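You operate a simulated robot arm through the tools that you are given. There is no shell and no other tool. Be economical: measure what you need, move in short steps, check, and stop when the job is done.

You run a simulated two-armed robot. Do the job below in one go: nothing can be reset, and whatever is moved stays where it is left.

Task
Take the nozzle ring marked "bean" from the top of the tools table and put it in the blue crate. Fetch the carton that says "eggs" from the top of the tools table and set it on the top of the steel cart. Put the 60 mm steel disc from the shelf under the parts table on the third shelf from the bottom of the drying rack and the 40 mm steel disc on the middle shelf of the right steel shelving. Take the syrup tin on the top of the parts table and put it away on the low shelf of the right steel shelving. Take the burnt cake from the top of the parts table and put it on the top of the flour table. Take the white block on the top of the parts table and put it away on the second shelf from the bottom of the drying rack. Any order will do. Set down upright: syrup tin.

It is judged by the outcome, as a careful person would: the job done as asked, and still so three seconds after it is handed in. It fails if anything else is knocked over, pushed out of place, dropped, spilled or broken.

Robot
Two 7-joint arms with two-finger parallel grippers on one trunk, on a base that drives. Base frame: it is fixed to the floor where the robot stands at the start and does not move with it; the origin is under the middle of the robot, x ahead of it, y to its left, z up; the surface under the hand at the start is at about z = 0.8. Units: m, rad, N and s.
The left shoulder is at the start at [0.08, 0.131, 0.947], the right one opposite. With the tool pointing down near the work surface each hand reaches from about 0.4 to 0.86 m from the robot's upright axis, wherever it stands, measured 20 degrees to its own side. Places, roughly: blue crate (58x40x13 cm) [1.5, 3.5, 0.5]; burnt cake (5x5x3 cm) [1, -1.6, 0.9]; egg carton, small carton [0.75, 0.5, 0.75]; low shelf of the right steel shelving [2.8, -2.6, 0.6]; middle shelf of the right steel shelving [2.8, -2.6, 1]; nozzle ring [0.5, 0, 0.75]; second shelf of the drying rack [-3.3, -3.7, 0.7]; steel disc [0.75, -1.25, 0.5]; syrup tin [1, -1.5, 1]; third shelf of the drying rack [-3.3, -3.7, 1]; top of the flour table [0.5, -3.7, 0.9]; top of the steel cart [-0.1, -3.4, 0.8]; white block (7x5x4 cm) [0.8, -1.6, 0.9]. Payload 1.57 kg a hand.
Tool frame (each hand has its own): the origin (TCP) lies between the finger pads and is the grasp point; the fingertips stand 0.03 m ahead of it; z points along the fingers, y is the line along which they close. The gripper opens to 0.11 m. The fingers are 0.024 m wide and 0.012 m thick; the gripper's body (0.048 by 0.112 m) begins 0.078 m behind the TCP.
Orientation is told as [roll, pitch, yaw] about the base's x, y, z axes, in that order, counted from this pose: with the fingers straight down and closing along the base's y, the tool's x points along the base's -x, its y along +y and its z along -z.

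Tools
- The arms move only by the tool apply_moves. It takes "left_increments", "right_increments" or both (then of equal length, played together; a hand with none holds still); each is a list of rows, each an object of numbers (a shift or turn left out is 0, a gripper value left out holds the last): "tx", "ty", "tz": the shift along the tool's x, y, z in units of 200 mm (1.0 is 200 mm); "rx", "ry", "rz": the turn, a rotation vector about the tool's x, y, z in units of 180 degrees (1.0 is 180 degrees). In form: [{"tx": .., "ty": .., "tz": .., "rx": .., "ry": .., "rz": ..}, ...]. A call has 1 to 12 rows; each row is the pose to reach, as a shift and turn from the pose commanded when the call began, along the tool's axes at that moment. "left_gripper" and "right_gripper" are, for a hand that has rows, the gripper command, from -1 (fully open) to 1 (shut), values between in proportion, set as the call begins (left out, the last holds). A call with a number of a shift or a turn outside -1 to 1 is refused whole. A row lasts 0.2 s, in which the tool goes at most 0.05 m and 0.15 rad; a call with a longer step from one row to the next is refused whole, and so is a gripper value outside its range. A pose out of reach is approached as far as the arm can. The call stops where the force on the tool passes 40 N (or 10 N more than at its start, if that is more) or the arm is blocked; 0.2 s more then pass. The fingers move at their own pace (about 0.108 m/s each) and stop on an object; they squeeze with about 38 N. The grip force told is the motor's: it shows also when the fingers shut on nothing. Time passes only in rows, and 0.2 s behind the last, so rows that repeat a pose let the fingers close. It gives the time, the measured TCP pose, the force on the tool (base axes), the opening and the grip force at its end, in the units of the frame above (readings bear some noise), with the torque about the TCP (base axes, N m) and any sound that the robot's microphone picked up.
- Cameras (640 x 400 px; columns grow to the right, rows downward): "scene" is now at [-0.0563, 0.0051, 1.4111]; the picture's right is [0.08, -1.00, 0.00], its down [-0.65, -0.05, -0.76] and it looks along [0.76, 0.06, -0.65] (base axes); focal length 249 px, centre (320, 200). "left" rides on the left gripper at [0.07, -0.016, -0.141] in its tool frame; the picture's right is [0.23, 0.97, 0.00], its down [-0.86, 0.20, -0.48] and it looks along [-0.47, 0.11, 0.88] (tool axes); focal length 222 px, centre (320, 200). "right" rides on the right gripper at [0.07, 0.016, -0.141] in its tool frame; the picture's right is [-0.23, 0.97, 0.00], its down [-0.86, -0.20, -0.48] and it looks along [-0.47, -0.11, 0.88] (tool axes); focal length 222 px, centre (320, 200). There is no depth. A picture from a camera that has moved, and an enlarged one, comes with that camera's place and axes in the base frame and with its lens.
- get_image(camera): a new picture of that camera. The clock stands still meanwhile.
- drive_base(legs): drives the robot by 1 to 6 legs, each [ahead, left, turn to the left] in m, m and rad, along the robot's own axes; the way and the turn of a leg run together, so that a leg with both is an arc; at most 1.5 m and 3.142 rad a leg. The arms and the cameras ride along, it lands a little off, and it stops where it bumps. It gives what a move gives.
- pan_tilt(pan, tilt): turns the head with the scene camera to pan (to the left, within 1.902 rad either way) and tilt (down, from -0.506 to 1.204), counted from straight ahead of the robot. It gives what a move gives.
- enlarge(camera, box): a new picture of the part [left, top, right, bottom] of that camera's present view, enlarged. The clock stands still meanwhile.
- finish_job(): hands the job in; it is judged then, once.

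Go step by step. Nothing tells you exact positions but the pictures and the camera data: compare them with the known pose of the tool, close in by small moves and look again before you grip or let go. The budget is 207 turns and 210 pictures, counting those below and the enlarged ones. Unless the task says otherwise, let go and move clear before handing in, and close with one line.

The tools are called after ">>>" as a command line: name --argument value ..., lists and objects as JSON in quotes. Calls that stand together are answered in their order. apply_moves: Moves the arms, as the interface text tells. Its arguments: {"type":"object","properties":{"left_increments":{"type":"array","items":{"type":"object","properties":{"tx":{"type":"number"},"ty":{"type":"number"},"tz":{"type":"number"},"rx":{"type":"number"},"ry":{"type":"number"},"rz":{"type":"number"}}}},"left_gripper":{"type":"number"},"right_increments":{"type":"array","items":{"type":"object","properties":{"tx":{"type":"number"},"ty":{"type":"number"},"tz":{"type":"number"},"rx":{"type":"number"},"ry":{"type":"number"},"rz":{"type":"number"}}}},"right_gripper":{"type":"number"}},"required":[]} The other tools are called the same way: drive_base (legs) drives the base; pan_tilt (pan, tilt) turns the head that bears the scene camera; get_image (camera) takes a picture; enlarge (camera, box) takes an enlarged picture of a part of a camera's view; finish_job () hands the job in.

At the start:

```text
clock: 0.0
left_tcp_pos: [0.4964, 0.356, 1.0669]
left_orientation: [0.001, 0.0, 0.0]
left_contact_force: [0.1, 0.0, 0.6]
left_wrist_torque: [-0.01, 0.0, -0.01]
left_finger_gap: 0.1101
left_grasp_force: 0.0
right_tcp_pos: [0.5106, -0.0419, 1.0975]
right_orientation: [0.0, 0.0, 0.001]
right_contact_force: [0.3, -0.7, 0.4]
right_wrist_torque: [-0.01, 0.0, -0.05]
right_finger_gap: 0.1102
right_grasp_force: 0.0
robot x, y, heading: [-0.0013, -0.0006, -0.004]
head pan, tilt: [0.079, 0.707]
```

scene: 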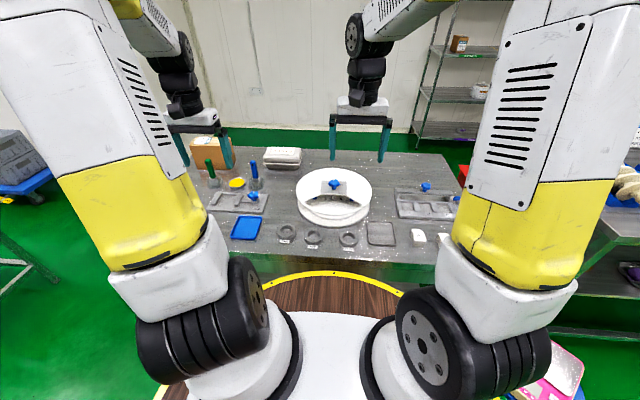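
right: 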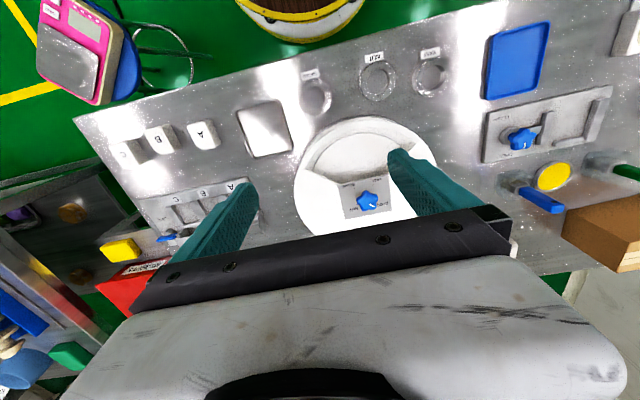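
left: 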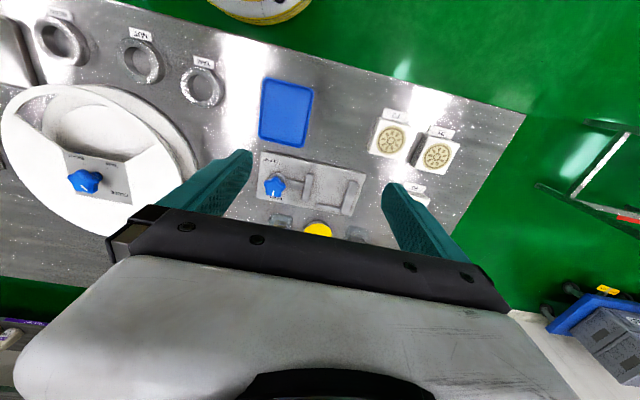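

I see the tools table with three labelled rings and cartons; I need to read the labels first.

>>> enlarge --camera "right" --box '[280, 30, 480, 130]'

>>> enlarge --camera "left" --box '[20, 10, 240, 130]'

>>> enlarge --camera "scene" --box '[180, 120, 480, 270]'

```text
3.20 times, centred on (380, 80) of right
camera zoom: at [0.4407, -0.0266, 1.2385], right [0.23, 0.97, 0.0], down [0.86, -0.2, 0.48], along [0.47, -0.11, -0.88], focal length 711 px, centre (128, 584)
```

zoom: 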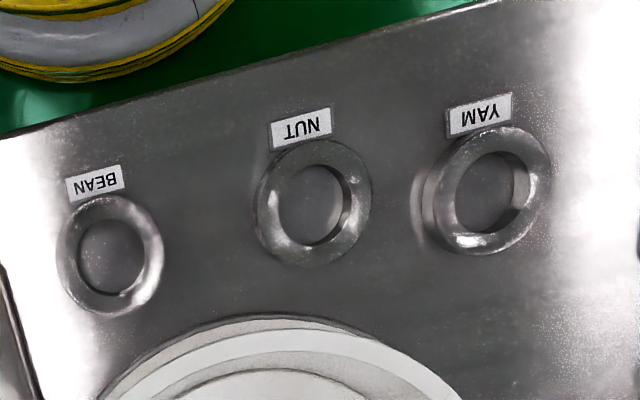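

```text
2.91 times, centred on (130, 70) of left
camera zoom: at [0.4258, 0.3387, 1.2085], right [-0.23, 0.97, 0.0], down [0.86, 0.2, 0.48], along [0.47, 0.11, -0.88], focal length 646 px, centre (873, 578)
```

zoom: 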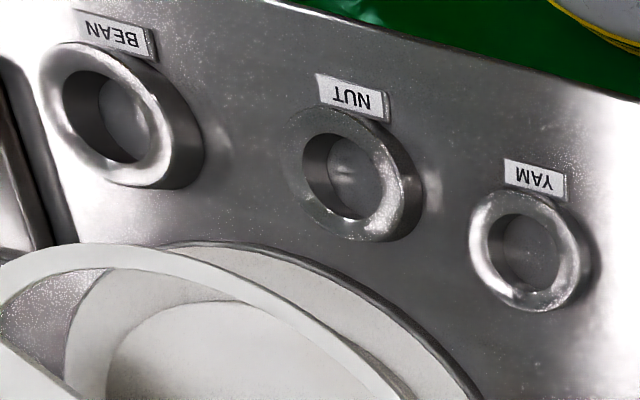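

```text
2.13 times, centred on (330, 195) of scene
camera zoom: at [-0.0563, 0.0051, 1.4111], right [0.08, -1.0, 0.0], down [-0.65, -0.05, -0.76], along [0.76, 0.06, -0.65], focal length 532 px, centre (299, 211)
```

zoom: 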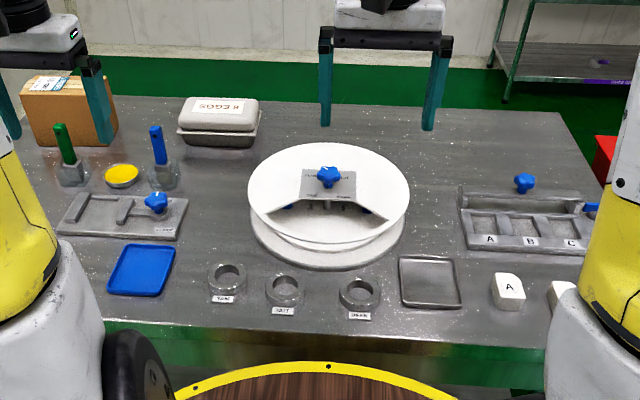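

>>> enlarge --camera "scene" --box '[180, 130, 340, 230]'

>>> apply_moves --right_increments '[{"tx": 0.1, "tz": 0.2}, {"tx": 0.19, "tz": 0.4}, {"tx": 0.2, "tz": 0.6}, {"tx": 0.2, "tz": 0.8}]' --right_gripper -1

>>> get_image --camera "right"

```text
4.00 times, centred on (260, 180) of scene
camera zoom: at [-0.0563, 0.0051, 1.4111], right [0.08, -1.0, 0.0], down [-0.65, -0.05, -0.76], along [0.76, 0.06, -0.65], focal length 997 px, centre (560, 280)
```

zoom: 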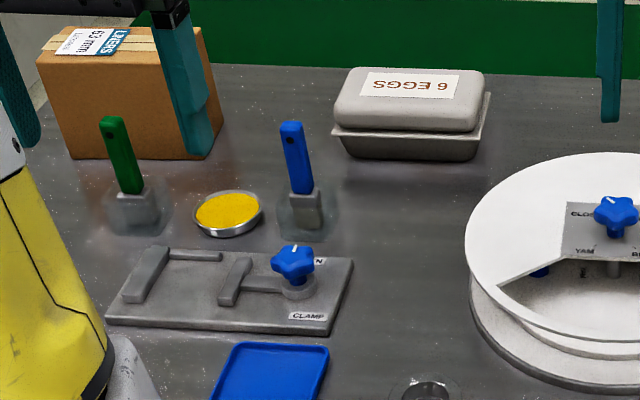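

```text
clock: 1.0
left_tcp_pos: [0.4965, 0.3537, 1.067]
left_orientation: [-0.001, 0.001, 0.0]
left_contact_force: [0.1, -0.3, 0.3]
left_wrist_torque: [0.02, -0.06, 0.0]
left_finger_gap: 0.1101
left_grasp_force: 0.1
right_tcp_pos: [0.4701, -0.0427, 0.9382]
right_orientation: [-0.001, 0.0, 0.0]
right_contact_force: [0.8, -0.4, 0.1]
right_wrist_torque: [0.01, -0.04, 0.03]
right_finger_gap: 0.11
right_grasp_force: 0.0
robot x, y, heading: [-0.0043, -0.0032, -0.0]
head pan, tilt: [0.079, 0.707]
```

```text
202 pictures are left
camera right: at [0.4007, -0.0269, 1.079], right [0.23, 0.97, 0.0], down [0.85, -0.2, 0.48], along [0.47, -0.11, -0.88], focal length 222 px, centre (320, 200)
```

right: 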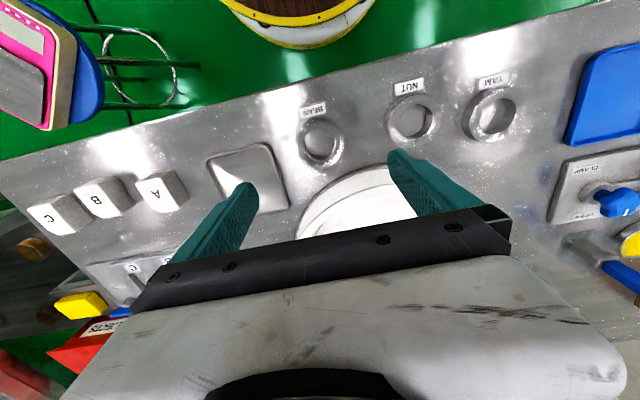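

>>> apply_moves --right_increments '[{"tx": 0.025, "tz": 0.2}, {"tx": 0.025, "tz": 0.36}]'

>>> get_image --camera "right"

>>> get_image --camera "scene"

```text
clock: 1.6
left_tcp_pos: [0.4956, 0.3548, 1.0667]
left_orientation: [0.001, -0.002, -0.001]
left_contact_force: [-0.4, -0.5, 0.1]
left_wrist_torque: [0.03, 0.01, 0.03]
left_finger_gap: 0.1099
left_grasp_force: 0.0
right_tcp_pos: [0.4661, -0.0447, 0.8657]
right_orientation: [0.0, 0.0, 0.0]
right_contact_force: [0.1, 0.3, -0.9]
right_wrist_torque: [0.01, 0.01, -0.01]
right_finger_gap: 0.11
right_grasp_force: 0.0
robot x, y, heading: [0.0007, -0.0028, 0.003]
head pan, tilt: [0.079, 0.707]
```

```text
201 pictures are left
camera right: at [0.3969, -0.0288, 1.0079], right [0.23, 0.97, 0.0], down [0.86, -0.2, 0.48], along [0.47, -0.11, -0.88], focal length 222 px, centre (320, 200)
```

right: 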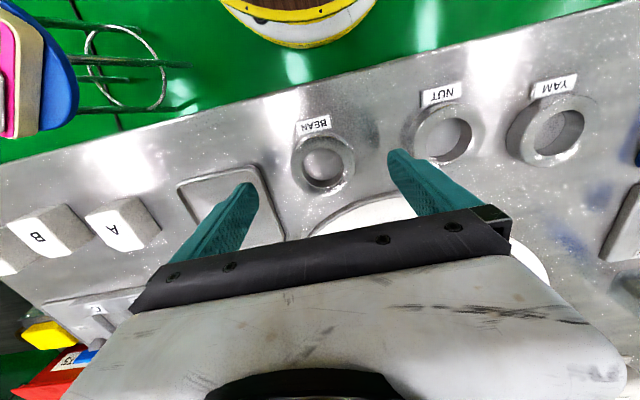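

```text
200 pictures are left
camera scene: at [-0.0566, 0.0051, 1.4111], right [0.08, -1.0, 0.0], down [-0.65, -0.05, -0.76], along [0.76, 0.06, -0.65], focal length 249 px, centre (320, 200)
```

scene: 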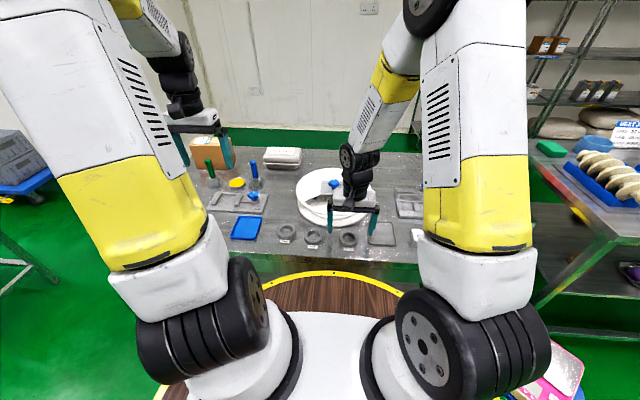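

>>> apply_moves --right_increments '[{"ty": 0.01, "tz": 0.08}, {"ty": 0.01, "tz": 0.145}, {"ty": 0.01, "tz": 0.145}]' --right_gripper -0.6

>>> get_image --camera "right"

>>> enlarge --camera "scene" --box '[290, 180, 410, 260]'

```text
clock: 2.4
left_tcp_pos: [0.4961, 0.3551, 1.0664]
left_orientation: [-0.001, -0.002, 0.0]
left_contact_force: [0.2, -0.2, -0.1]
left_wrist_torque: [0.02, 0.0, 0.01]
left_finger_gap: 0.1099
left_grasp_force: 0.2
right_tcp_pos: [0.4654, -0.0417, 0.8344]
right_orientation: [-0.001, 0.0, 0.0]
right_contact_force: [-0.6, -0.2, -0.6]
right_wrist_torque: [0.0, -0.03, 0.0]
right_finger_gap: 0.0879
right_grasp_force: 0.0
robot x, y, heading: [-0.0026, -0.0004, -0.0]
head pan, tilt: [0.079, 0.707]
```

```text
199 pictures are left
camera right: at [0.3955, -0.0256, 0.9771], right [0.23, 0.97, 0.0], down [0.86, -0.2, 0.48], along [0.47, -0.11, -0.88], focal length 222 px, centre (320, 200)
```

right: 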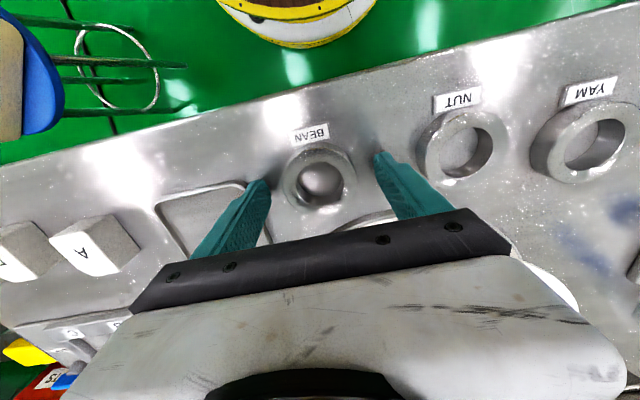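

```text
5.00 times, centred on (350, 220) of scene
camera zoom: at [-0.0563, 0.0051, 1.4111], right [0.08, -1.0, 0.0], down [-0.65, -0.05, -0.76], along [0.76, 0.06, -0.65], focal length 1246 px, centre (170, 100)
```

zoom: 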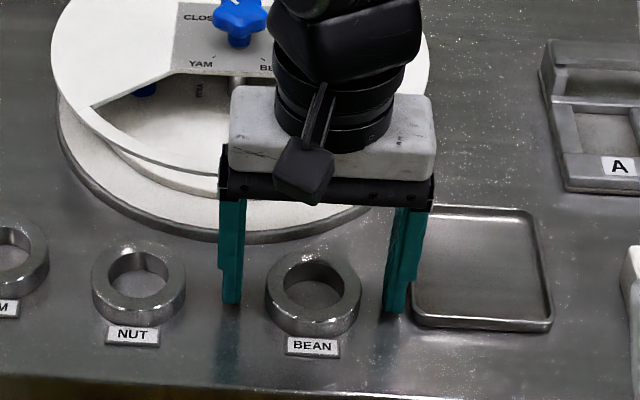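

>>> apply_moves --right_increments '[{"tz": 0.02, "tx": 0.005}]'

>>> apply_moves --right_increments '[{}, {}, {}]' --right_gripper 1

>>> apply_moves --right_increments '[{"tz": -0.1}, {"tz": -0.3}, {"tz": -0.5}, {"tz": -0.7}, {"tz": -0.9}]'

>>> get_image --camera "right"

```text
clock: 2.8
left_tcp_pos: [0.4956, 0.3552, 1.0664]
left_orientation: [-0.001, 0.0, 0.001]
left_contact_force: [0.2, -0.9, 0.1]
left_wrist_torque: [0.0, 0.01, 0.0]
left_finger_gap: 0.1099
left_grasp_force: 0.0
right_tcp_pos: [0.4639, -0.0414, 0.8319]
right_orientation: [0.001, 0.001, 0.0]
right_contact_force: [0.4, -0.4, 0.3]
right_wrist_torque: [-0.01, 0.03, 0.0]
right_finger_gap: 0.0881
right_grasp_force: 0.1
robot x, y, heading: [0.0001, 0.001, -0.003]
head pan, tilt: [0.079, 0.707]
```

```text
clock: 3.6
left_tcp_pos: [0.4959, 0.355, 1.0666]
left_orientation: [-0.001, 0.001, 0.001]
left_contact_force: [-0.6, -0.2, -0.6]
left_wrist_torque: [0.0, 0.04, 0.05]
left_finger_gap: 0.1102
left_grasp_force: 0.1
right_tcp_pos: [0.4639, -0.0409, 0.8308]
right_orientation: [-0.002, -0.001, -0.001]
right_contact_force: [-0.1, -0.6, 0.2]
right_wrist_torque: [-0.01, 0.04, 0.03]
right_finger_gap: 0.0564
right_grasp_force: 38.1
robot x, y, heading: [-0.0006, 0.0017, -0.004]
head pan, tilt: [0.079, 0.707]
```

```text
clock: 4.8
left_tcp_pos: [0.4962, 0.3558, 1.0656]
left_orientation: [-0.001, 0.001, -0.002]
left_contact_force: [-0.3, 0.0, 0.1]
left_wrist_torque: [-0.01, 0.03, 0.0]
left_finger_gap: 0.11
left_grasp_force: 0.0
right_tcp_pos: [0.4648, -0.0401, 1.0128]
right_orientation: [0.0, 0.0, 0.0]
right_contact_force: [0.7, 0.5, -1.9]
right_wrist_torque: [-0.03, 0.05, 0.01]
right_finger_gap: 0.056
right_grasp_force: 37.8
robot x, y, heading: [-0.0027, -0.002, 0.003]
head pan, tilt: [0.079, 0.707]
```

```text
197 pictures are left
camera right: at [0.395, -0.024, 1.1547], right [0.23, 0.97, 0.0], down [0.86, -0.2, 0.48], along [0.47, -0.11, -0.88], focal length 222 px, centre (320, 200)
```

right: 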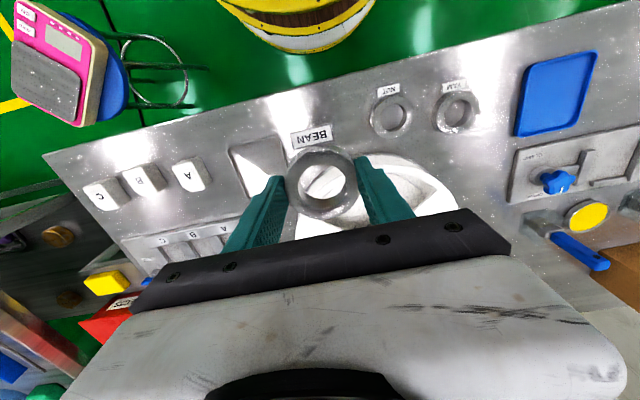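

>>> pan_tilt --pan 0 --tilt 1.2

>>> get_image --camera "scene"

>>> pan_tilt --pan 1.2 --tilt 0.4

>>> get_image --camera "scene"

```text
clock: 5.7
left_tcp_pos: [0.4968, 0.355, 1.0668]
left_orientation: [0.0, 0.0, 0.0]
left_contact_force: [-0.3, 0.4, 0.0]
left_wrist_torque: [-0.02, -0.04, -0.02]
left_finger_gap: 0.1099
left_grasp_force: 0.2
right_tcp_pos: [0.4639, -0.0404, 1.0118]
right_orientation: [-0.002, 0.0, -0.001]
right_contact_force: [-0.7, 0.1, -1.5]
right_wrist_torque: [-0.01, -0.03, 0.04]
right_finger_gap: 0.0561
right_grasp_force: 38.2
robot x, y, heading: [-0.0023, -0.0007, 0.0]
head pan, tilt: [0.0, 1.201]
```

```text
196 pictures are left
camera scene: at [-0.0848, -0.0015, 1.3758], right [0.0, -1.0, 0.0], down [-0.93, 0.0, -0.36], along [0.36, 0.0, -0.93], focal length 249 px, centre (320, 200)
```

scene: 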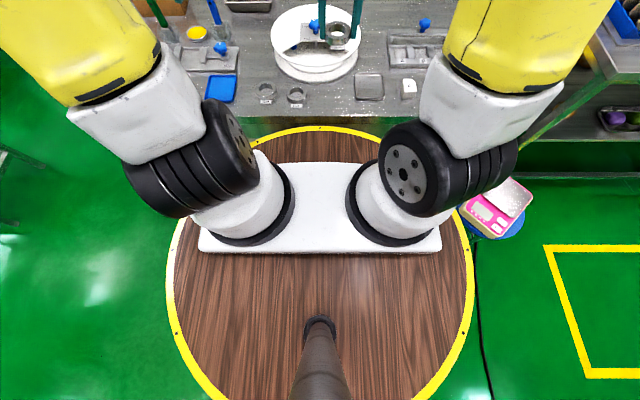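

```text
clock: 7.1
left_tcp_pos: [0.4965, 0.3547, 1.0662]
left_orientation: [0.0, 0.001, 0.0]
left_contact_force: [0.9, 0.3, 0.5]
left_wrist_torque: [-0.03, 0.0, 0.0]
left_finger_gap: 0.11
left_grasp_force: 0.0
right_tcp_pos: [0.4646, -0.0392, 1.0123]
right_orientation: [0.001, -0.002, -0.001]
right_contact_force: [0.1, -0.6, -2.6]
right_wrist_torque: [-0.01, -0.04, -0.03]
right_finger_gap: 0.0563
right_grasp_force: 37.9
robot x, y, heading: [-0.0024, 0.0, -0.001]
head pan, tilt: [1.201, 0.4]
```

```text
195 pictures are left
camera scene: at [-0.1072, 0.0848, 1.4385], right [0.93, -0.36, 0.0], down [-0.14, -0.36, -0.92], along [0.33, 0.86, -0.39], focal length 249 px, centre (320, 200)
```

scene: 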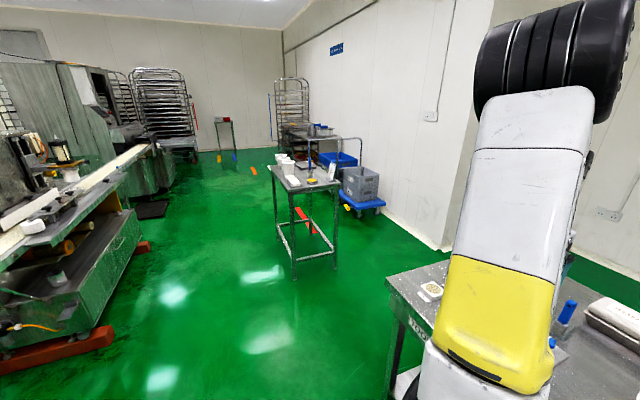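

>>> apply_moves --right_increments '[{"tz": -0.2}, {"tz": -0.4}, {"tz": -0.5}]'

>>> drive_base --legs '[[0.07, 0, 0]]'

>>> pan_tilt --pan 0.1 --tilt 0.7

>>> get_image --camera "scene"

>>> get_image --camera "left"

```text
clock: 7.9
left_tcp_pos: [0.4963, 0.3554, 1.0666]
left_orientation: [0.0, 0.0, -0.001]
left_contact_force: [1.4, -0.6, 0.1]
left_wrist_torque: [0.02, 0.03, -0.01]
left_finger_gap: 0.1099
left_grasp_force: 0.0
right_tcp_pos: [0.464, -0.0417, 1.1129]
right_orientation: [0.0, -0.001, -0.002]
right_contact_force: [0.8, -0.8, -1.1]
right_wrist_torque: [0.01, 0.03, -0.02]
right_finger_gap: 0.0564
right_grasp_force: 38.4
robot x, y, heading: [-0.0042, -0.0028, -0.003]
head pan, tilt: [1.201, 0.4]
```

```text
clock: 8.9
left_tcp_pos: [0.5665, 0.3539, 1.0666]
left_orientation: [-0.001, 0.001, -0.003]
left_contact_force: [0.2, 1.1, -0.5]
left_wrist_torque: [0.01, -0.02, -0.02]
left_finger_gap: 0.1102
left_grasp_force: 0.0
right_tcp_pos: [0.535, -0.041, 1.1121]
right_orientation: [0.001, -0.001, 0.0]
right_contact_force: [-0.6, -0.1, -1.2]
right_wrist_torque: [0.02, -0.01, 0.01]
right_finger_gap: 0.0563
right_grasp_force: 37.9
robot x, y, heading: [0.0689, 0.0003, -0.007]
head pan, tilt: [1.201, 0.4]
```

```text
clock: 10.3
left_tcp_pos: [0.5676, 0.3548, 1.067]
left_orientation: [-0.001, -0.001, -0.002]
left_contact_force: [0.1, 0.1, -0.3]
left_wrist_torque: [0.02, -0.02, -0.01]
left_finger_gap: 0.1101
left_grasp_force: 0.0
right_tcp_pos: [0.5356, -0.042, 1.1131]
right_orientation: [-0.001, -0.001, -0.003]
right_contact_force: [-0.3, 0.4, -1.3]
right_wrist_torque: [0.0, -0.01, 0.0]
right_finger_gap: 0.0563
right_grasp_force: 38.2
robot x, y, heading: [0.0697, -0.001, 0.001]
head pan, tilt: [0.099, 0.7]
```

```text
194 pictures are left
camera scene: at [0.0143, 0.007, 1.4117], right [0.1, -1.0, 0.0], down [-0.64, -0.06, -0.76], along [0.76, 0.08, -0.64], focal length 249 px, centre (320, 200)
```

scene: 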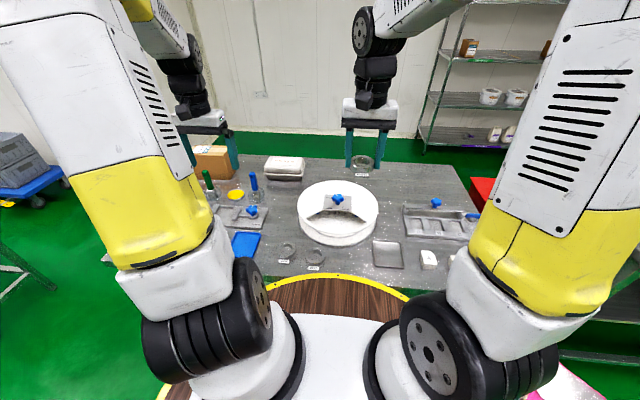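

```text
193 pictures are left
camera left: at [0.4966, 0.3382, 1.2084], right [-0.23, 0.97, 0.0], down [0.86, 0.2, 0.48], along [0.47, 0.11, -0.88], focal length 222 px, centre (320, 200)
```

left: 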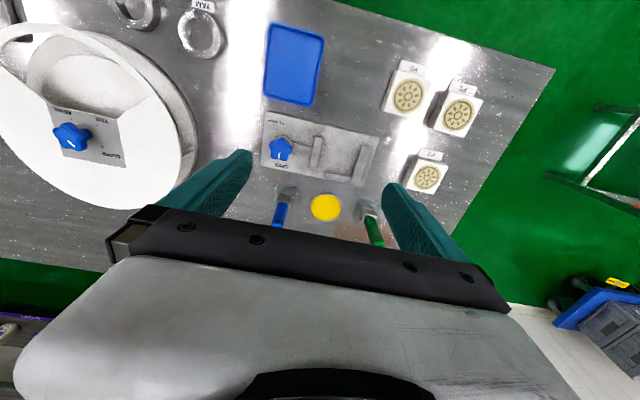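

>>> enlarge --camera "scene" --box '[250, 140, 330, 190]'

>>> apply_moves --left_increments '[{"tx": -0.2}, {"tx": -0.4, "ty": -0.1}, {"tx": -0.6, "ty": -0.2}, {"tx": -0.8, "ty": -0.3}, {"tx": -1.0, "ty": -0.4}, {"tx": -1.0, "ty": -0.5}]'

>>> get_image --camera "left"

```text
8.00 times, centred on (290, 165) of scene
camera zoom: at [0.0143, 0.007, 1.4117], right [0.1, -1.0, 0.0], down [-0.64, -0.06, -0.76], along [0.76, 0.08, -0.64], focal length 1994 px, centre (560, 480)
```

zoom: 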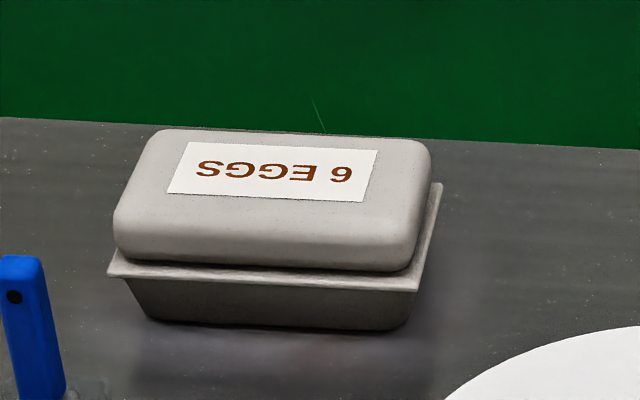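

```text
clock: 11.7
left_tcp_pos: [0.7673, 0.2559, 1.0657]
left_orientation: [-0.001, 0.0, -0.003]
left_contact_force: [0.5, -0.2, -0.6]
left_wrist_torque: [0.01, -0.03, -0.05]
left_finger_gap: 0.11
left_grasp_force: 0.1
right_tcp_pos: [0.5361, -0.0407, 1.1131]
right_orientation: [-0.001, 0.0, -0.001]
right_contact_force: [0.1, -0.4, -1.6]
right_wrist_torque: [-0.03, -0.05, -0.01]
right_finger_gap: 0.0564
right_grasp_force: 38.2
robot x, y, heading: [0.0725, -0.0013, -0.002]
head pan, tilt: [0.099, 0.7]
```

```text
191 pictures are left
camera left: at [0.6965, 0.2393, 1.2079], right [-0.23, 0.97, 0.0], down [0.86, 0.2, 0.48], along [0.47, 0.11, -0.88], focal length 222 px, centre (320, 200)
```

left: 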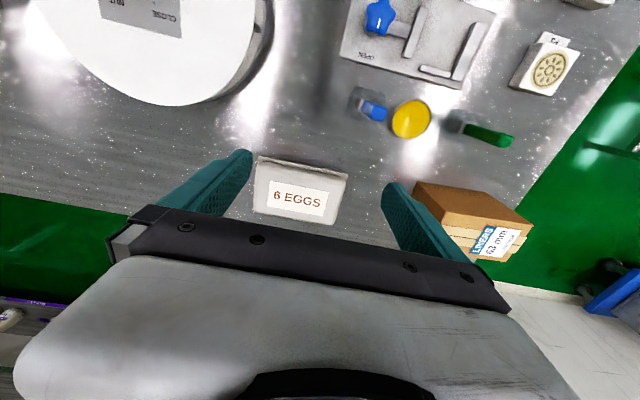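

>>> apply_moves --left_increments '[{"rz": -0.045, "tx": -0.1}, {"rz": -0.09, "tx": -0.2}, {"rz": -0.135, "tx": -0.3}, {"rz": -0.18, "tx": -0.4}, {"rz": -0.225, "tx": -0.5}, {"rz": -0.27, "tx": -0.53}, {"rz": -0.315, "tx": -0.55, "ty": -0.06}, {"rz": -0.36, "tx": -0.55, "ty": -0.06}, {"rz": -0.405, "tx": -0.55, "ty": -0.06}, {"rz": -0.45, "tx": -0.55, "ty": -0.06}, {"rz": -0.495, "tx": -0.55, "ty": -0.06}, {"rz": -0.5, "tx": -0.55, "ty": -0.06}]'

>>> get_image --camera "left"

>>> get_image --camera "scene"

```text
clock: 14.3
left_tcp_pos: [0.858, 0.2347, 1.0624]
left_orientation: [0.002, -0.001, 1.57]
left_contact_force: [-0.7, -1.0, 0.7]
left_wrist_torque: [-0.01, -0.01, 0.01]
left_finger_gap: 0.11
left_grasp_force: 0.1
left hand out of reach, approached as far as the arm can: row 5, 6, 7, 8, 9, 10, 11, 12
right_tcp_pos: [0.535, -0.0406, 1.1126]
right_orientation: [0.0, 0.0, -0.001]
right_contact_force: [0.0, -0.4, -1.7]
right_wrist_torque: [0.02, -0.03, 0.01]
right_finger_gap: 0.0564
right_grasp_force: 37.4
robot x, y, heading: [0.072, 0.0009, -0.006]
head pan, tilt: [0.099, 0.7]
```

```text
190 pictures are left
camera left: at [0.8743, 0.1636, 1.2049], right [-0.97, -0.23, 0.0], down [-0.2, 0.85, 0.48], along [-0.11, 0.47, -0.88], focal length 222 px, centre (320, 200)
```

left: 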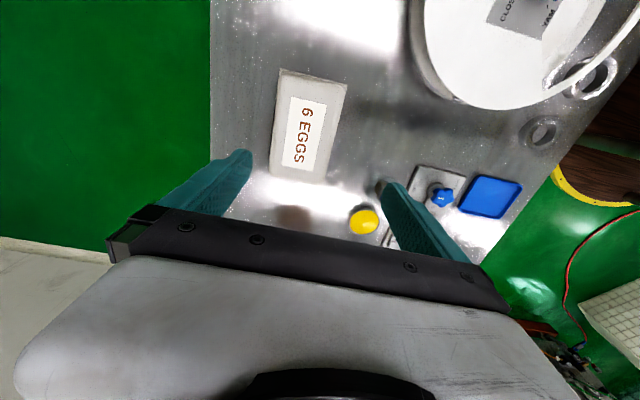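

```text
189 pictures are left
camera scene: at [0.0142, 0.0068, 1.4117], right [0.1, -1.0, 0.0], down [-0.64, -0.06, -0.76], along [0.76, 0.08, -0.64], focal length 249 px, centre (320, 200)
```

scene: 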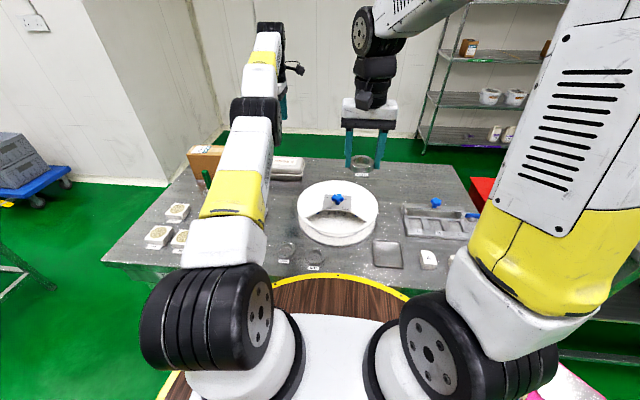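

>>> apply_moves --left_increments '[{"tz": 0.2}, {"tz": 0.4}, {"tz": 0.5}]'

>>> get_image --camera "left"

```text
clock: 15.1
left_tcp_pos: [0.8769, 0.2354, 0.9677]
left_orientation: [0.004, -0.001, 1.569]
left_contact_force: [-0.1, 0.2, -0.1]
left_wrist_torque: [-0.02, 0.03, 0.02]
left_finger_gap: 0.1102
left_grasp_force: 0.2
left hand out of reach, approached as far as the arm can: row 1, 2, 3
right_tcp_pos: [0.5356, -0.0414, 1.1131]
right_orientation: [0.001, 0.001, -0.002]
right_contact_force: [0.4, 0.0, -1.4]
right_wrist_torque: [-0.02, 0.01, -0.02]
right_finger_gap: 0.0563
right_grasp_force: 38.0
robot x, y, heading: [0.0675, -0.0029, 0.0]
head pan, tilt: [0.099, 0.7]
```

```text
188 pictures are left
camera left: at [0.8941, 0.1652, 1.1097], right [-0.97, -0.23, 0.0], down [-0.2, 0.86, 0.48], along [-0.11, 0.47, -0.88], focal length 222 px, centre (320, 200)
```

left: 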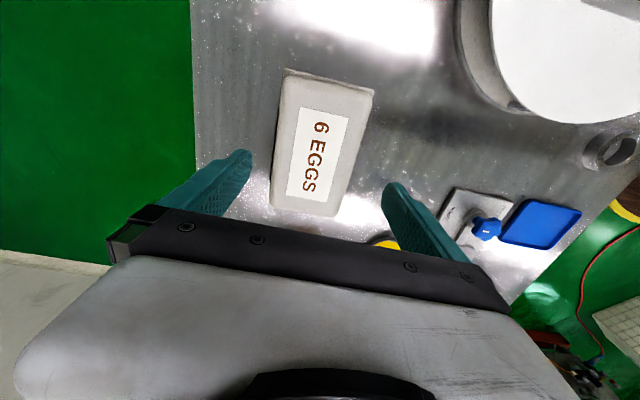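

>>> apply_moves --left_increments '[{"tz": 0.15, "ty": -0.01}, {"tz": 0.3, "ty": -0.01}, {"tz": 0.3, "ty": -0.01}]'

>>> get_image --camera "left"

>>> enlarge --camera "scene" --box '[230, 120, 350, 195]'

```text
clock: 15.9
left_tcp_pos: [0.8847, 0.236, 0.9076]
left_orientation: [0.004, 0.0, 1.571]
left_contact_force: [0.3, -0.7, 1.0]
left_wrist_torque: [0.01, 0.0, -0.02]
left_finger_gap: 0.1099
left_grasp_force: 0.1
left hand out of reach, approached as far as the arm can: row 2, 3
right_tcp_pos: [0.5356, -0.0411, 1.1134]
right_orientation: [0.0, 0.0, -0.002]
right_contact_force: [0.1, -0.3, -1.0]
right_wrist_torque: [0.0, -0.03, -0.02]
right_finger_gap: 0.0564
right_grasp_force: 38.4
robot x, y, heading: [0.0677, -0.0002, 0.002]
head pan, tilt: [0.099, 0.7]
```

```text
187 pictures are left
camera left: at [0.901, 0.1665, 1.0506], right [-0.97, -0.23, 0.0], down [-0.2, 0.86, 0.48], along [-0.11, 0.47, -0.88], focal length 222 px, centre (320, 200)
```

left: 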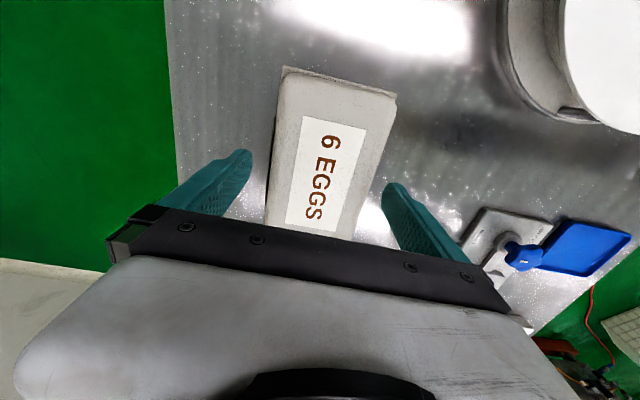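

```text
5.33 times, centred on (290, 158) of scene
camera zoom: at [0.0143, 0.0069, 1.4117], right [0.1, -1.0, 0.0], down [-0.64, -0.06, -0.76], along [0.76, 0.08, -0.64], focal length 1330 px, centre (480, 427)
```

zoom: 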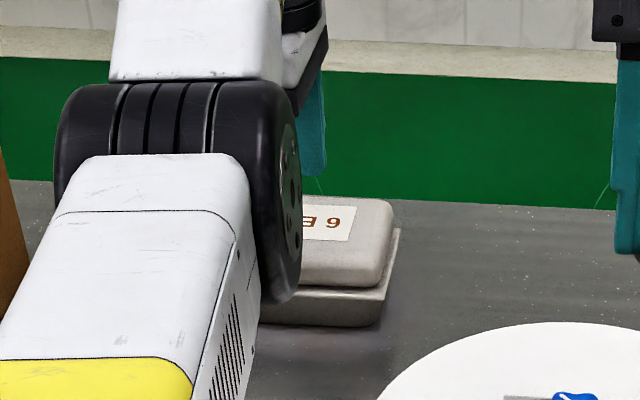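

>>> apply_moves --left_increments '[{"tz": 0.0, "ty": 0.022}, {"tz": 0.08, "ty": 0.022}, {"tz": 0.155, "ty": 0.022}, {"tz": 0.155, "ty": 0.022}]'

>>> get_image --camera "left"

```text
clock: 16.9
left_tcp_pos: [0.8862, 0.2389, 0.8771]
left_orientation: [0.004, 0.001, 1.568]
left_contact_force: [-0.3, -0.5, 0.8]
left_wrist_torque: [0.0, 0.02, 0.02]
left_finger_gap: 0.11
left_grasp_force: 0.0
left hand out of reach, approached as far as the arm can: row 1, 2, 3, 4
right_tcp_pos: [0.5351, -0.0424, 1.1118]
right_orientation: [-0.001, 0.0, -0.001]
right_contact_force: [-0.5, 0.1, -1.4]
right_wrist_torque: [0.0, 0.03, 0.0]
right_finger_gap: 0.0564
right_grasp_force: 38.0
robot x, y, heading: [0.0707, 0.0024, 0.003]
head pan, tilt: [0.099, 0.7]
```

```text
185 pictures are left
camera left: at [0.9026, 0.1686, 1.0191], right [-0.97, -0.23, 0.0], down [-0.2, 0.86, 0.48], along [-0.11, 0.47, -0.88], focal length 222 px, centre (320, 200)
```

left: 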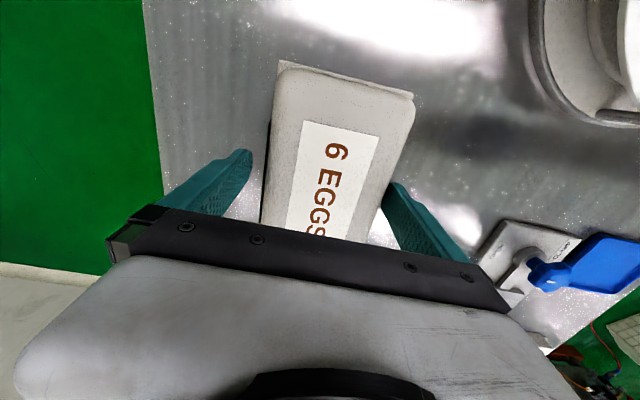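

>>> apply_moves --left_increments '[{"ty": 0.03}, {"ty": 0.04}]'

```text
clock: 17.5
left_tcp_pos: [0.8864, 0.2374, 0.8767]
left_orientation: [0.003, -0.002, 1.569]
left_contact_force: [0.0, -0.3, 0.1]
left_wrist_torque: [-0.01, 0.04, 0.04]
left_finger_gap: 0.11
left_grasp_force: 0.0
left hand out of reach, approached as far as the arm can: row 1, 2
right_tcp_pos: [0.5345, -0.0419, 1.1127]
right_orientation: [0.002, 0.0, -0.002]
right_contact_force: [0.5, 0.8, -1.3]
right_wrist_torque: [-0.01, 0.01, -0.04]
right_finger_gap: 0.0561
right_grasp_force: 37.9
robot x, y, heading: [0.0699, 0.0003, 0.0]
head pan, tilt: [0.099, 0.7]
```

>>> drive_base --legs '[[-0.007, 0, 0]]'

>>> get_image --camera "left"

```text
clock: 18.2
left_tcp_pos: [0.8792, 0.2377, 0.8777]
left_orientation: [0.001, 0.001, 1.57]
left_contact_force: [-0.1, -0.3, 0.0]
left_wrist_torque: [0.01, 0.01, 0.03]
left_finger_gap: 0.11
left_grasp_force: 0.1
right_tcp_pos: [0.5285, -0.0415, 1.1121]
right_orientation: [-0.001, 0.001, -0.003]
right_contact_force: [0.5, -0.1, -1.1]
right_wrist_torque: [-0.01, 0.01, 0.04]
right_finger_gap: 0.056
right_grasp_force: 38.2
robot x, y, heading: [0.0607, -0.0001, -0.002]
head pan, tilt: [0.099, 0.7]
```

```text
184 pictures are left
camera left: at [0.8956, 0.1685, 1.0192], right [-0.97, -0.23, 0.0], down [-0.2, 0.86, 0.48], along [-0.11, 0.47, -0.88], focal length 222 px, centre (320, 200)
```

left: 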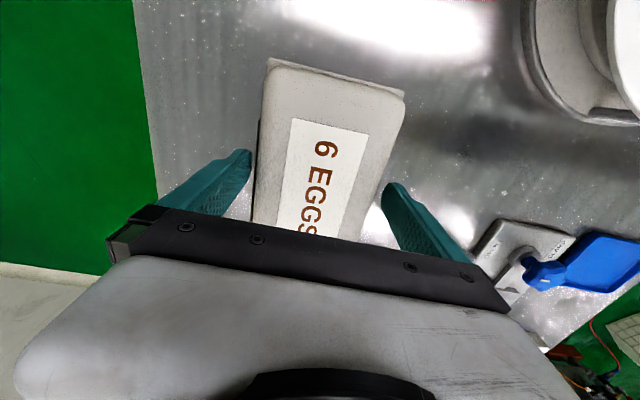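

>>> apply_moves --left_increments '[{}, {}, {}]' --left_gripper 1

>>> get_image --camera "left"

```text
clock: 19.0
left_tcp_pos: [0.8796, 0.2386, 0.8777]
left_orientation: [0.001, -0.001, 1.569]
left_contact_force: [0.5, -0.2, 2.8]
left_wrist_torque: [-0.1, 0.18, 0.16]
left_finger_gap: 0.0968
left_grasp_force: 37.7
right_tcp_pos: [0.5289, -0.0415, 1.1128]
right_orientation: [0.0, 0.0, -0.002]
right_contact_force: [0.1, 0.2, -1.8]
right_wrist_torque: [-0.01, -0.01, 0.0]
right_finger_gap: 0.0565
right_grasp_force: 38.3
robot x, y, heading: [0.0596, 0.0045, -0.003]
head pan, tilt: [0.099, 0.7]
```

```text
183 pictures are left
camera left: at [0.8955, 0.1685, 1.0196], right [-0.97, -0.23, 0.0], down [-0.2, 0.86, 0.48], along [-0.11, 0.47, -0.88], focal length 222 px, centre (320, 200)
```

left: 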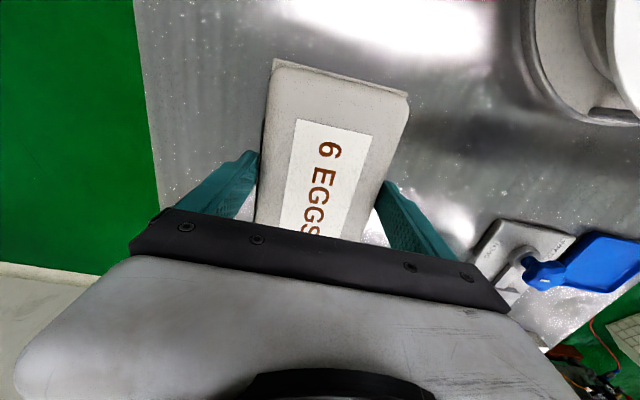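

>>> apply_moves --left_increments '[{"tz": -0.1}, {"tz": -0.25}, {"tz": -0.4}, {"tz": -0.4}]'

>>> get_image --camera "scene"

>>> get_image --camera "left"

```text
clock: 20.0
left_tcp_pos: [0.8764, 0.239, 0.9552]
left_orientation: [0.003, 0.0, 1.57]
left_contact_force: [0.4, -0.6, -3.7]
left_wrist_torque: [0.02, 0.0, 0.01]
left_finger_gap: 0.0961
left_grasp_force: 37.8
left hand out of reach, approached as far as the arm can: row 3, 4
right_tcp_pos: [0.5276, -0.0422, 1.1112]
right_orientation: [0.0, 0.001, -0.002]
right_contact_force: [-0.5, -0.1, -2.0]
right_wrist_torque: [-0.01, -0.01, 0.0]
right_finger_gap: 0.0564
right_grasp_force: 38.2
robot x, y, heading: [0.0605, -0.0017, 0.001]
head pan, tilt: [0.099, 0.7]
```

```text
182 pictures are left
camera scene: at [0.0075, 0.007, 1.4117], right [0.1, -1.0, 0.0], down [-0.64, -0.06, -0.76], along [0.76, 0.08, -0.64], focal length 249 px, centre (320, 200)
```

scene: 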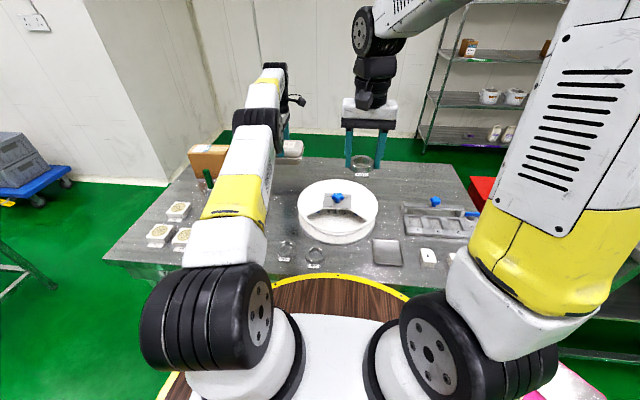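

```text
181 pictures are left
camera left: at [0.8911, 0.1678, 1.0974], right [-0.97, -0.23, 0.0], down [-0.2, 0.86, 0.48], along [-0.11, 0.47, -0.88], focal length 222 px, centre (320, 200)
```

left: 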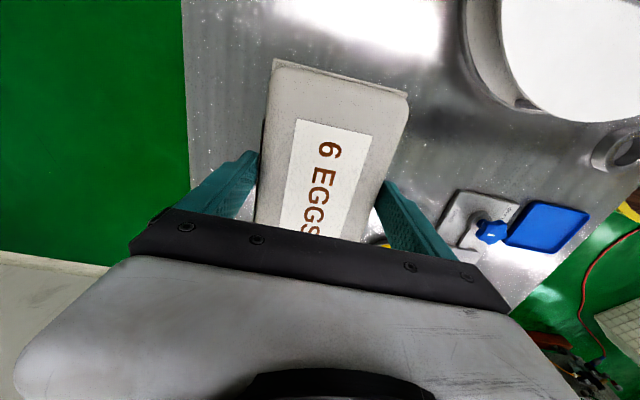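

>>> apply_moves --left_increments '[{"ty": 0.1, "tz": -0.15}, {"ty": 0.15, "tz": -0.35}, {"ty": 0.25, "tz": -0.55}, {"ty": 0.45, "tz": -0.65}, {"ty": 0.65, "tz": -0.75}, {"ty": 0.85, "tz": -0.75}, {"ty": 1.0, "tz": -0.75}, {"ty": 1.0, "tz": -0.75}]'

>>> get_image --camera "scene"

```text
clock: 21.8
left_tcp_pos: [0.6755, 0.238, 1.1068]
left_orientation: [0.002, -0.002, 1.568]
left_contact_force: [0.5, -0.8, -4.6]
left_wrist_torque: [0.0, 0.02, -0.01]
left_finger_gap: 0.0963
left_grasp_force: 38.4
right_tcp_pos: [0.528, -0.0425, 1.1125]
right_orientation: [0.0, 0.002, -0.002]
right_contact_force: [0.9, -0.5, -0.7]
right_wrist_torque: [0.05, 0.0, -0.01]
right_finger_gap: 0.0564
right_grasp_force: 37.9
robot x, y, heading: [0.0609, -0.0008, -0.003]
head pan, tilt: [0.099, 0.7]
```

```text
180 pictures are left
camera scene: at [0.0073, 0.007, 1.4117], right [0.1, -1.0, 0.0], down [-0.64, -0.06, -0.76], along [0.76, 0.08, -0.64], focal length 249 px, centre (320, 200)
```

scene: 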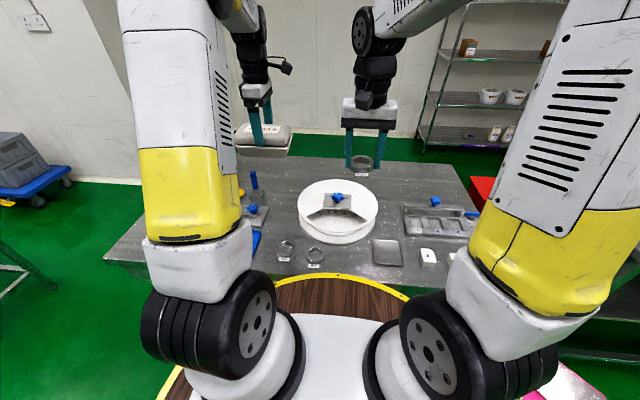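

>>> apply_moves --left_increments '[{"ty": 0.2}, {"ty": 0.4}, {"ty": 0.6}, {"ty": 0.8}]'

>>> drive_base --legs '[[-0.4, 0, 0], [0, 0, 1.571], [1.2, 0, 0]]'

>>> pan_tilt --pan -0.4 --tilt 0.4

>>> get_image --camera "scene"

```text
clock: 22.8
left_tcp_pos: [0.514, 0.237, 1.106]
left_orientation: [0.001, -0.001, 1.568]
left_contact_force: [0.2, -0.9, -5.2]
left_wrist_torque: [0.02, 0.0, 0.03]
left_finger_gap: 0.0967
left_grasp_force: 38.0
right_tcp_pos: [0.5278, -0.0416, 1.113]
right_orientation: [-0.001, 0.001, -0.003]
right_contact_force: [0.7, -0.3, -1.0]
right_wrist_torque: [0.01, 0.04, -0.02]
right_finger_gap: 0.0563
right_grasp_force: 38.3
robot x, y, heading: [0.0644, 0.0004, -0.002]
head pan, tilt: [0.099, 0.7]
```

```text
clock: 35.0
left_tcp_pos: [-0.6247, 1.6725, 1.1067]
left_orientation: [0.002, 0.001, -3.104]
left_contact_force: [-0.9, 0.0, -4.3]
left_wrist_torque: [0.03, -0.01, 0.0]
left_finger_gap: 0.0959
left_grasp_force: 38.1
right_tcp_pos: [-0.3466, 1.6978, 1.1118]
right_orientation: [0.0, 0.001, 1.607]
right_contact_force: [0.0, 0.3, -0.9]
right_wrist_torque: [-0.01, -0.02, 0.0]
right_finger_gap: 0.0564
right_grasp_force: 37.5
robot x, y, heading: [-0.3701, 1.2336, 1.601]
head pan, tilt: [0.099, 0.7]
```

```text
clock: 35.9
left_tcp_pos: [-0.6234, 1.6732, 1.1061]
left_orientation: [0.001, 0.0, -3.106]
left_contact_force: [0.0, -0.2, -3.3]
left_wrist_torque: [0.03, -0.02, -0.03]
left_finger_gap: 0.096
left_grasp_force: 38.2
right_tcp_pos: [-0.3456, 1.6957, 1.1129]
right_orientation: [0.0, 0.001, 1.608]
right_contact_force: [-0.2, 0.0, -1.4]
right_wrist_torque: [-0.01, 0.0, 0.01]
right_finger_gap: 0.056
right_grasp_force: 38.2
robot x, y, heading: [-0.3692, 1.2316, 1.608]
head pan, tilt: [-0.4, 0.4]
```

```text
179 pictures are left
camera scene: at [-0.3338, 1.1765, 1.4385], right [0.93, -0.36, 0.0], down [-0.14, -0.36, -0.92], along [0.33, 0.86, -0.39], focal length 249 px, centre (320, 200)
```

scene: 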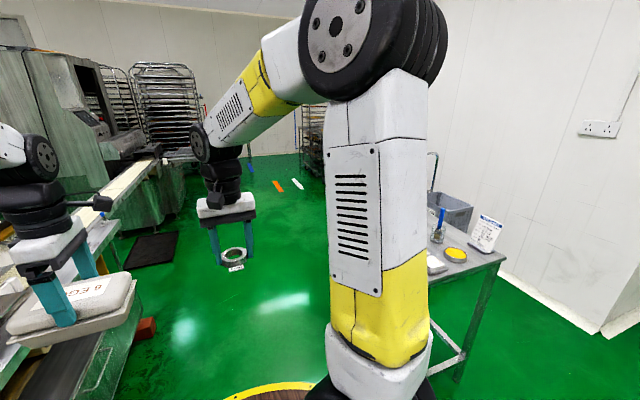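

>>> drive_base --legs '[[1.4, 0, -0.03]]'

>>> pan_tilt --pan -1.2 --tilt 0.45

>>> get_image --camera "scene"

```text
clock: 42.9
left_tcp_pos: [-0.6436, 3.0872, 1.1054]
left_orientation: [0.002, 0.001, -3.132]
left_contact_force: [-0.7, 0.1, -3.9]
left_wrist_torque: [-0.01, -0.01, -0.01]
left_finger_gap: 0.0962
left_grasp_force: 37.4
right_tcp_pos: [-0.3642, 3.1051, 1.1121]
right_orientation: [0.001, 0.001, 1.579]
right_contact_force: [0.2, 0.8, -1.8]
right_wrist_torque: [0.01, -0.01, 0.02]
right_finger_gap: 0.0563
right_grasp_force: 38.0
robot x, y, heading: [-0.4002, 2.638, 1.578]
head pan, tilt: [-0.4, 0.4]
```

```text
clock: 44.1
left_tcp_pos: [-0.6433, 3.0873, 1.1062]
left_orientation: [0.004, -0.002, -3.132]
left_contact_force: [-0.3, -0.3, -4.3]
left_wrist_torque: [-0.02, 0.02, 0.0]
left_finger_gap: 0.0962
left_grasp_force: 38.2
right_tcp_pos: [-0.3633, 3.1042, 1.112]
right_orientation: [0.0, 0.0, 1.579]
right_contact_force: [-0.3, -0.9, -0.8]
right_wrist_torque: [0.0, 0.0, 0.03]
right_finger_gap: 0.0564
right_grasp_force: 38.1
robot x, y, heading: [-0.4006, 2.6403, 1.578]
head pan, tilt: [-1.201, 0.45]
```

```text
178 pictures are left
camera scene: at [-0.3159, 2.5321, 1.4339], right [0.37, -0.93, 0.0], down [-0.4, -0.16, -0.9], along [0.84, 0.33, -0.44], focal length 249 px, centre (320, 200)
```

scene: 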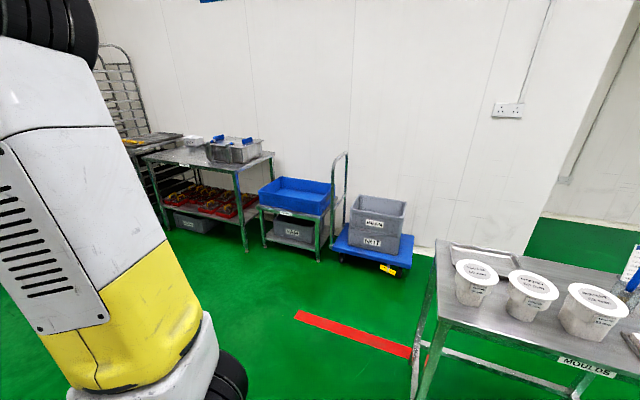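

>>> drive_base --legs '[[0.5, 0, 0], [0, 0, -1.578], [0.7, 0.4, 0]]'

>>> pan_tilt --pan 0 --tilt 0.7

>>> get_image --camera "scene"

```text
clock: 54.8
left_tcp_pos: [0.7502, 3.7861, 1.1072]
left_orientation: [0.003, -0.001, 1.565]
left_contact_force: [0.6, -0.2, -3.4]
left_wrist_torque: [-0.04, -0.01, 0.0]
left_finger_gap: 0.096
left_grasp_force: 38.5
right_tcp_pos: [0.7627, 3.5074, 1.1124]
right_orientation: [0.0, -0.002, -0.003]
right_contact_force: [0.0, -0.1, -1.7]
right_wrist_torque: [0.0, -0.02, 0.0]
right_finger_gap: 0.0561
right_grasp_force: 38.0
robot x, y, heading: [0.3003, 3.546, -0.0]
head pan, tilt: [-1.201, 0.45]
```

```text
clock: 56.2
left_tcp_pos: [0.7497, 3.7862, 1.1072]
left_orientation: [0.002, 0.0, 1.569]
left_contact_force: [0.1, 0.2, -3.6]
left_wrist_torque: [-0.04, 0.01, 0.0]
left_finger_gap: 0.096
left_grasp_force: 37.6
right_tcp_pos: [0.7648, 3.5058, 1.1124]
right_orientation: [0.002, -0.001, -0.002]
right_contact_force: [0.3, 0.2, -2.0]
right_wrist_torque: [-0.01, 0.0, -0.02]
right_finger_gap: 0.0561
right_grasp_force: 37.9
robot x, y, heading: [0.295, 3.5525, -0.005]
head pan, tilt: [0.0, 0.7]
```

```text
177 pictures are left
camera scene: at [0.2428, 3.5485, 1.4117], right [-0.01, -1.0, 0.0], down [-0.64, 0.0, -0.76], along [0.76, 0.0, -0.64], focal length 249 px, centre (320, 200)
```

scene: 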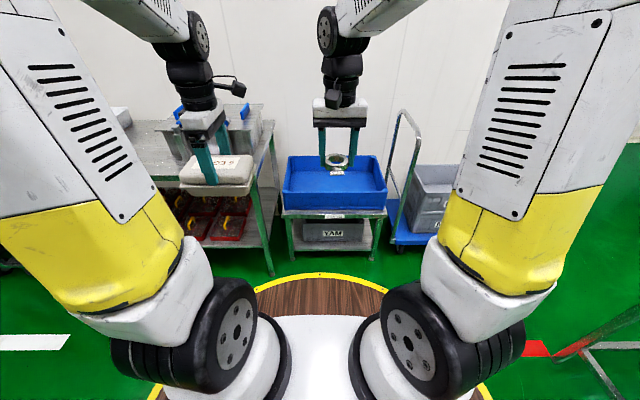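

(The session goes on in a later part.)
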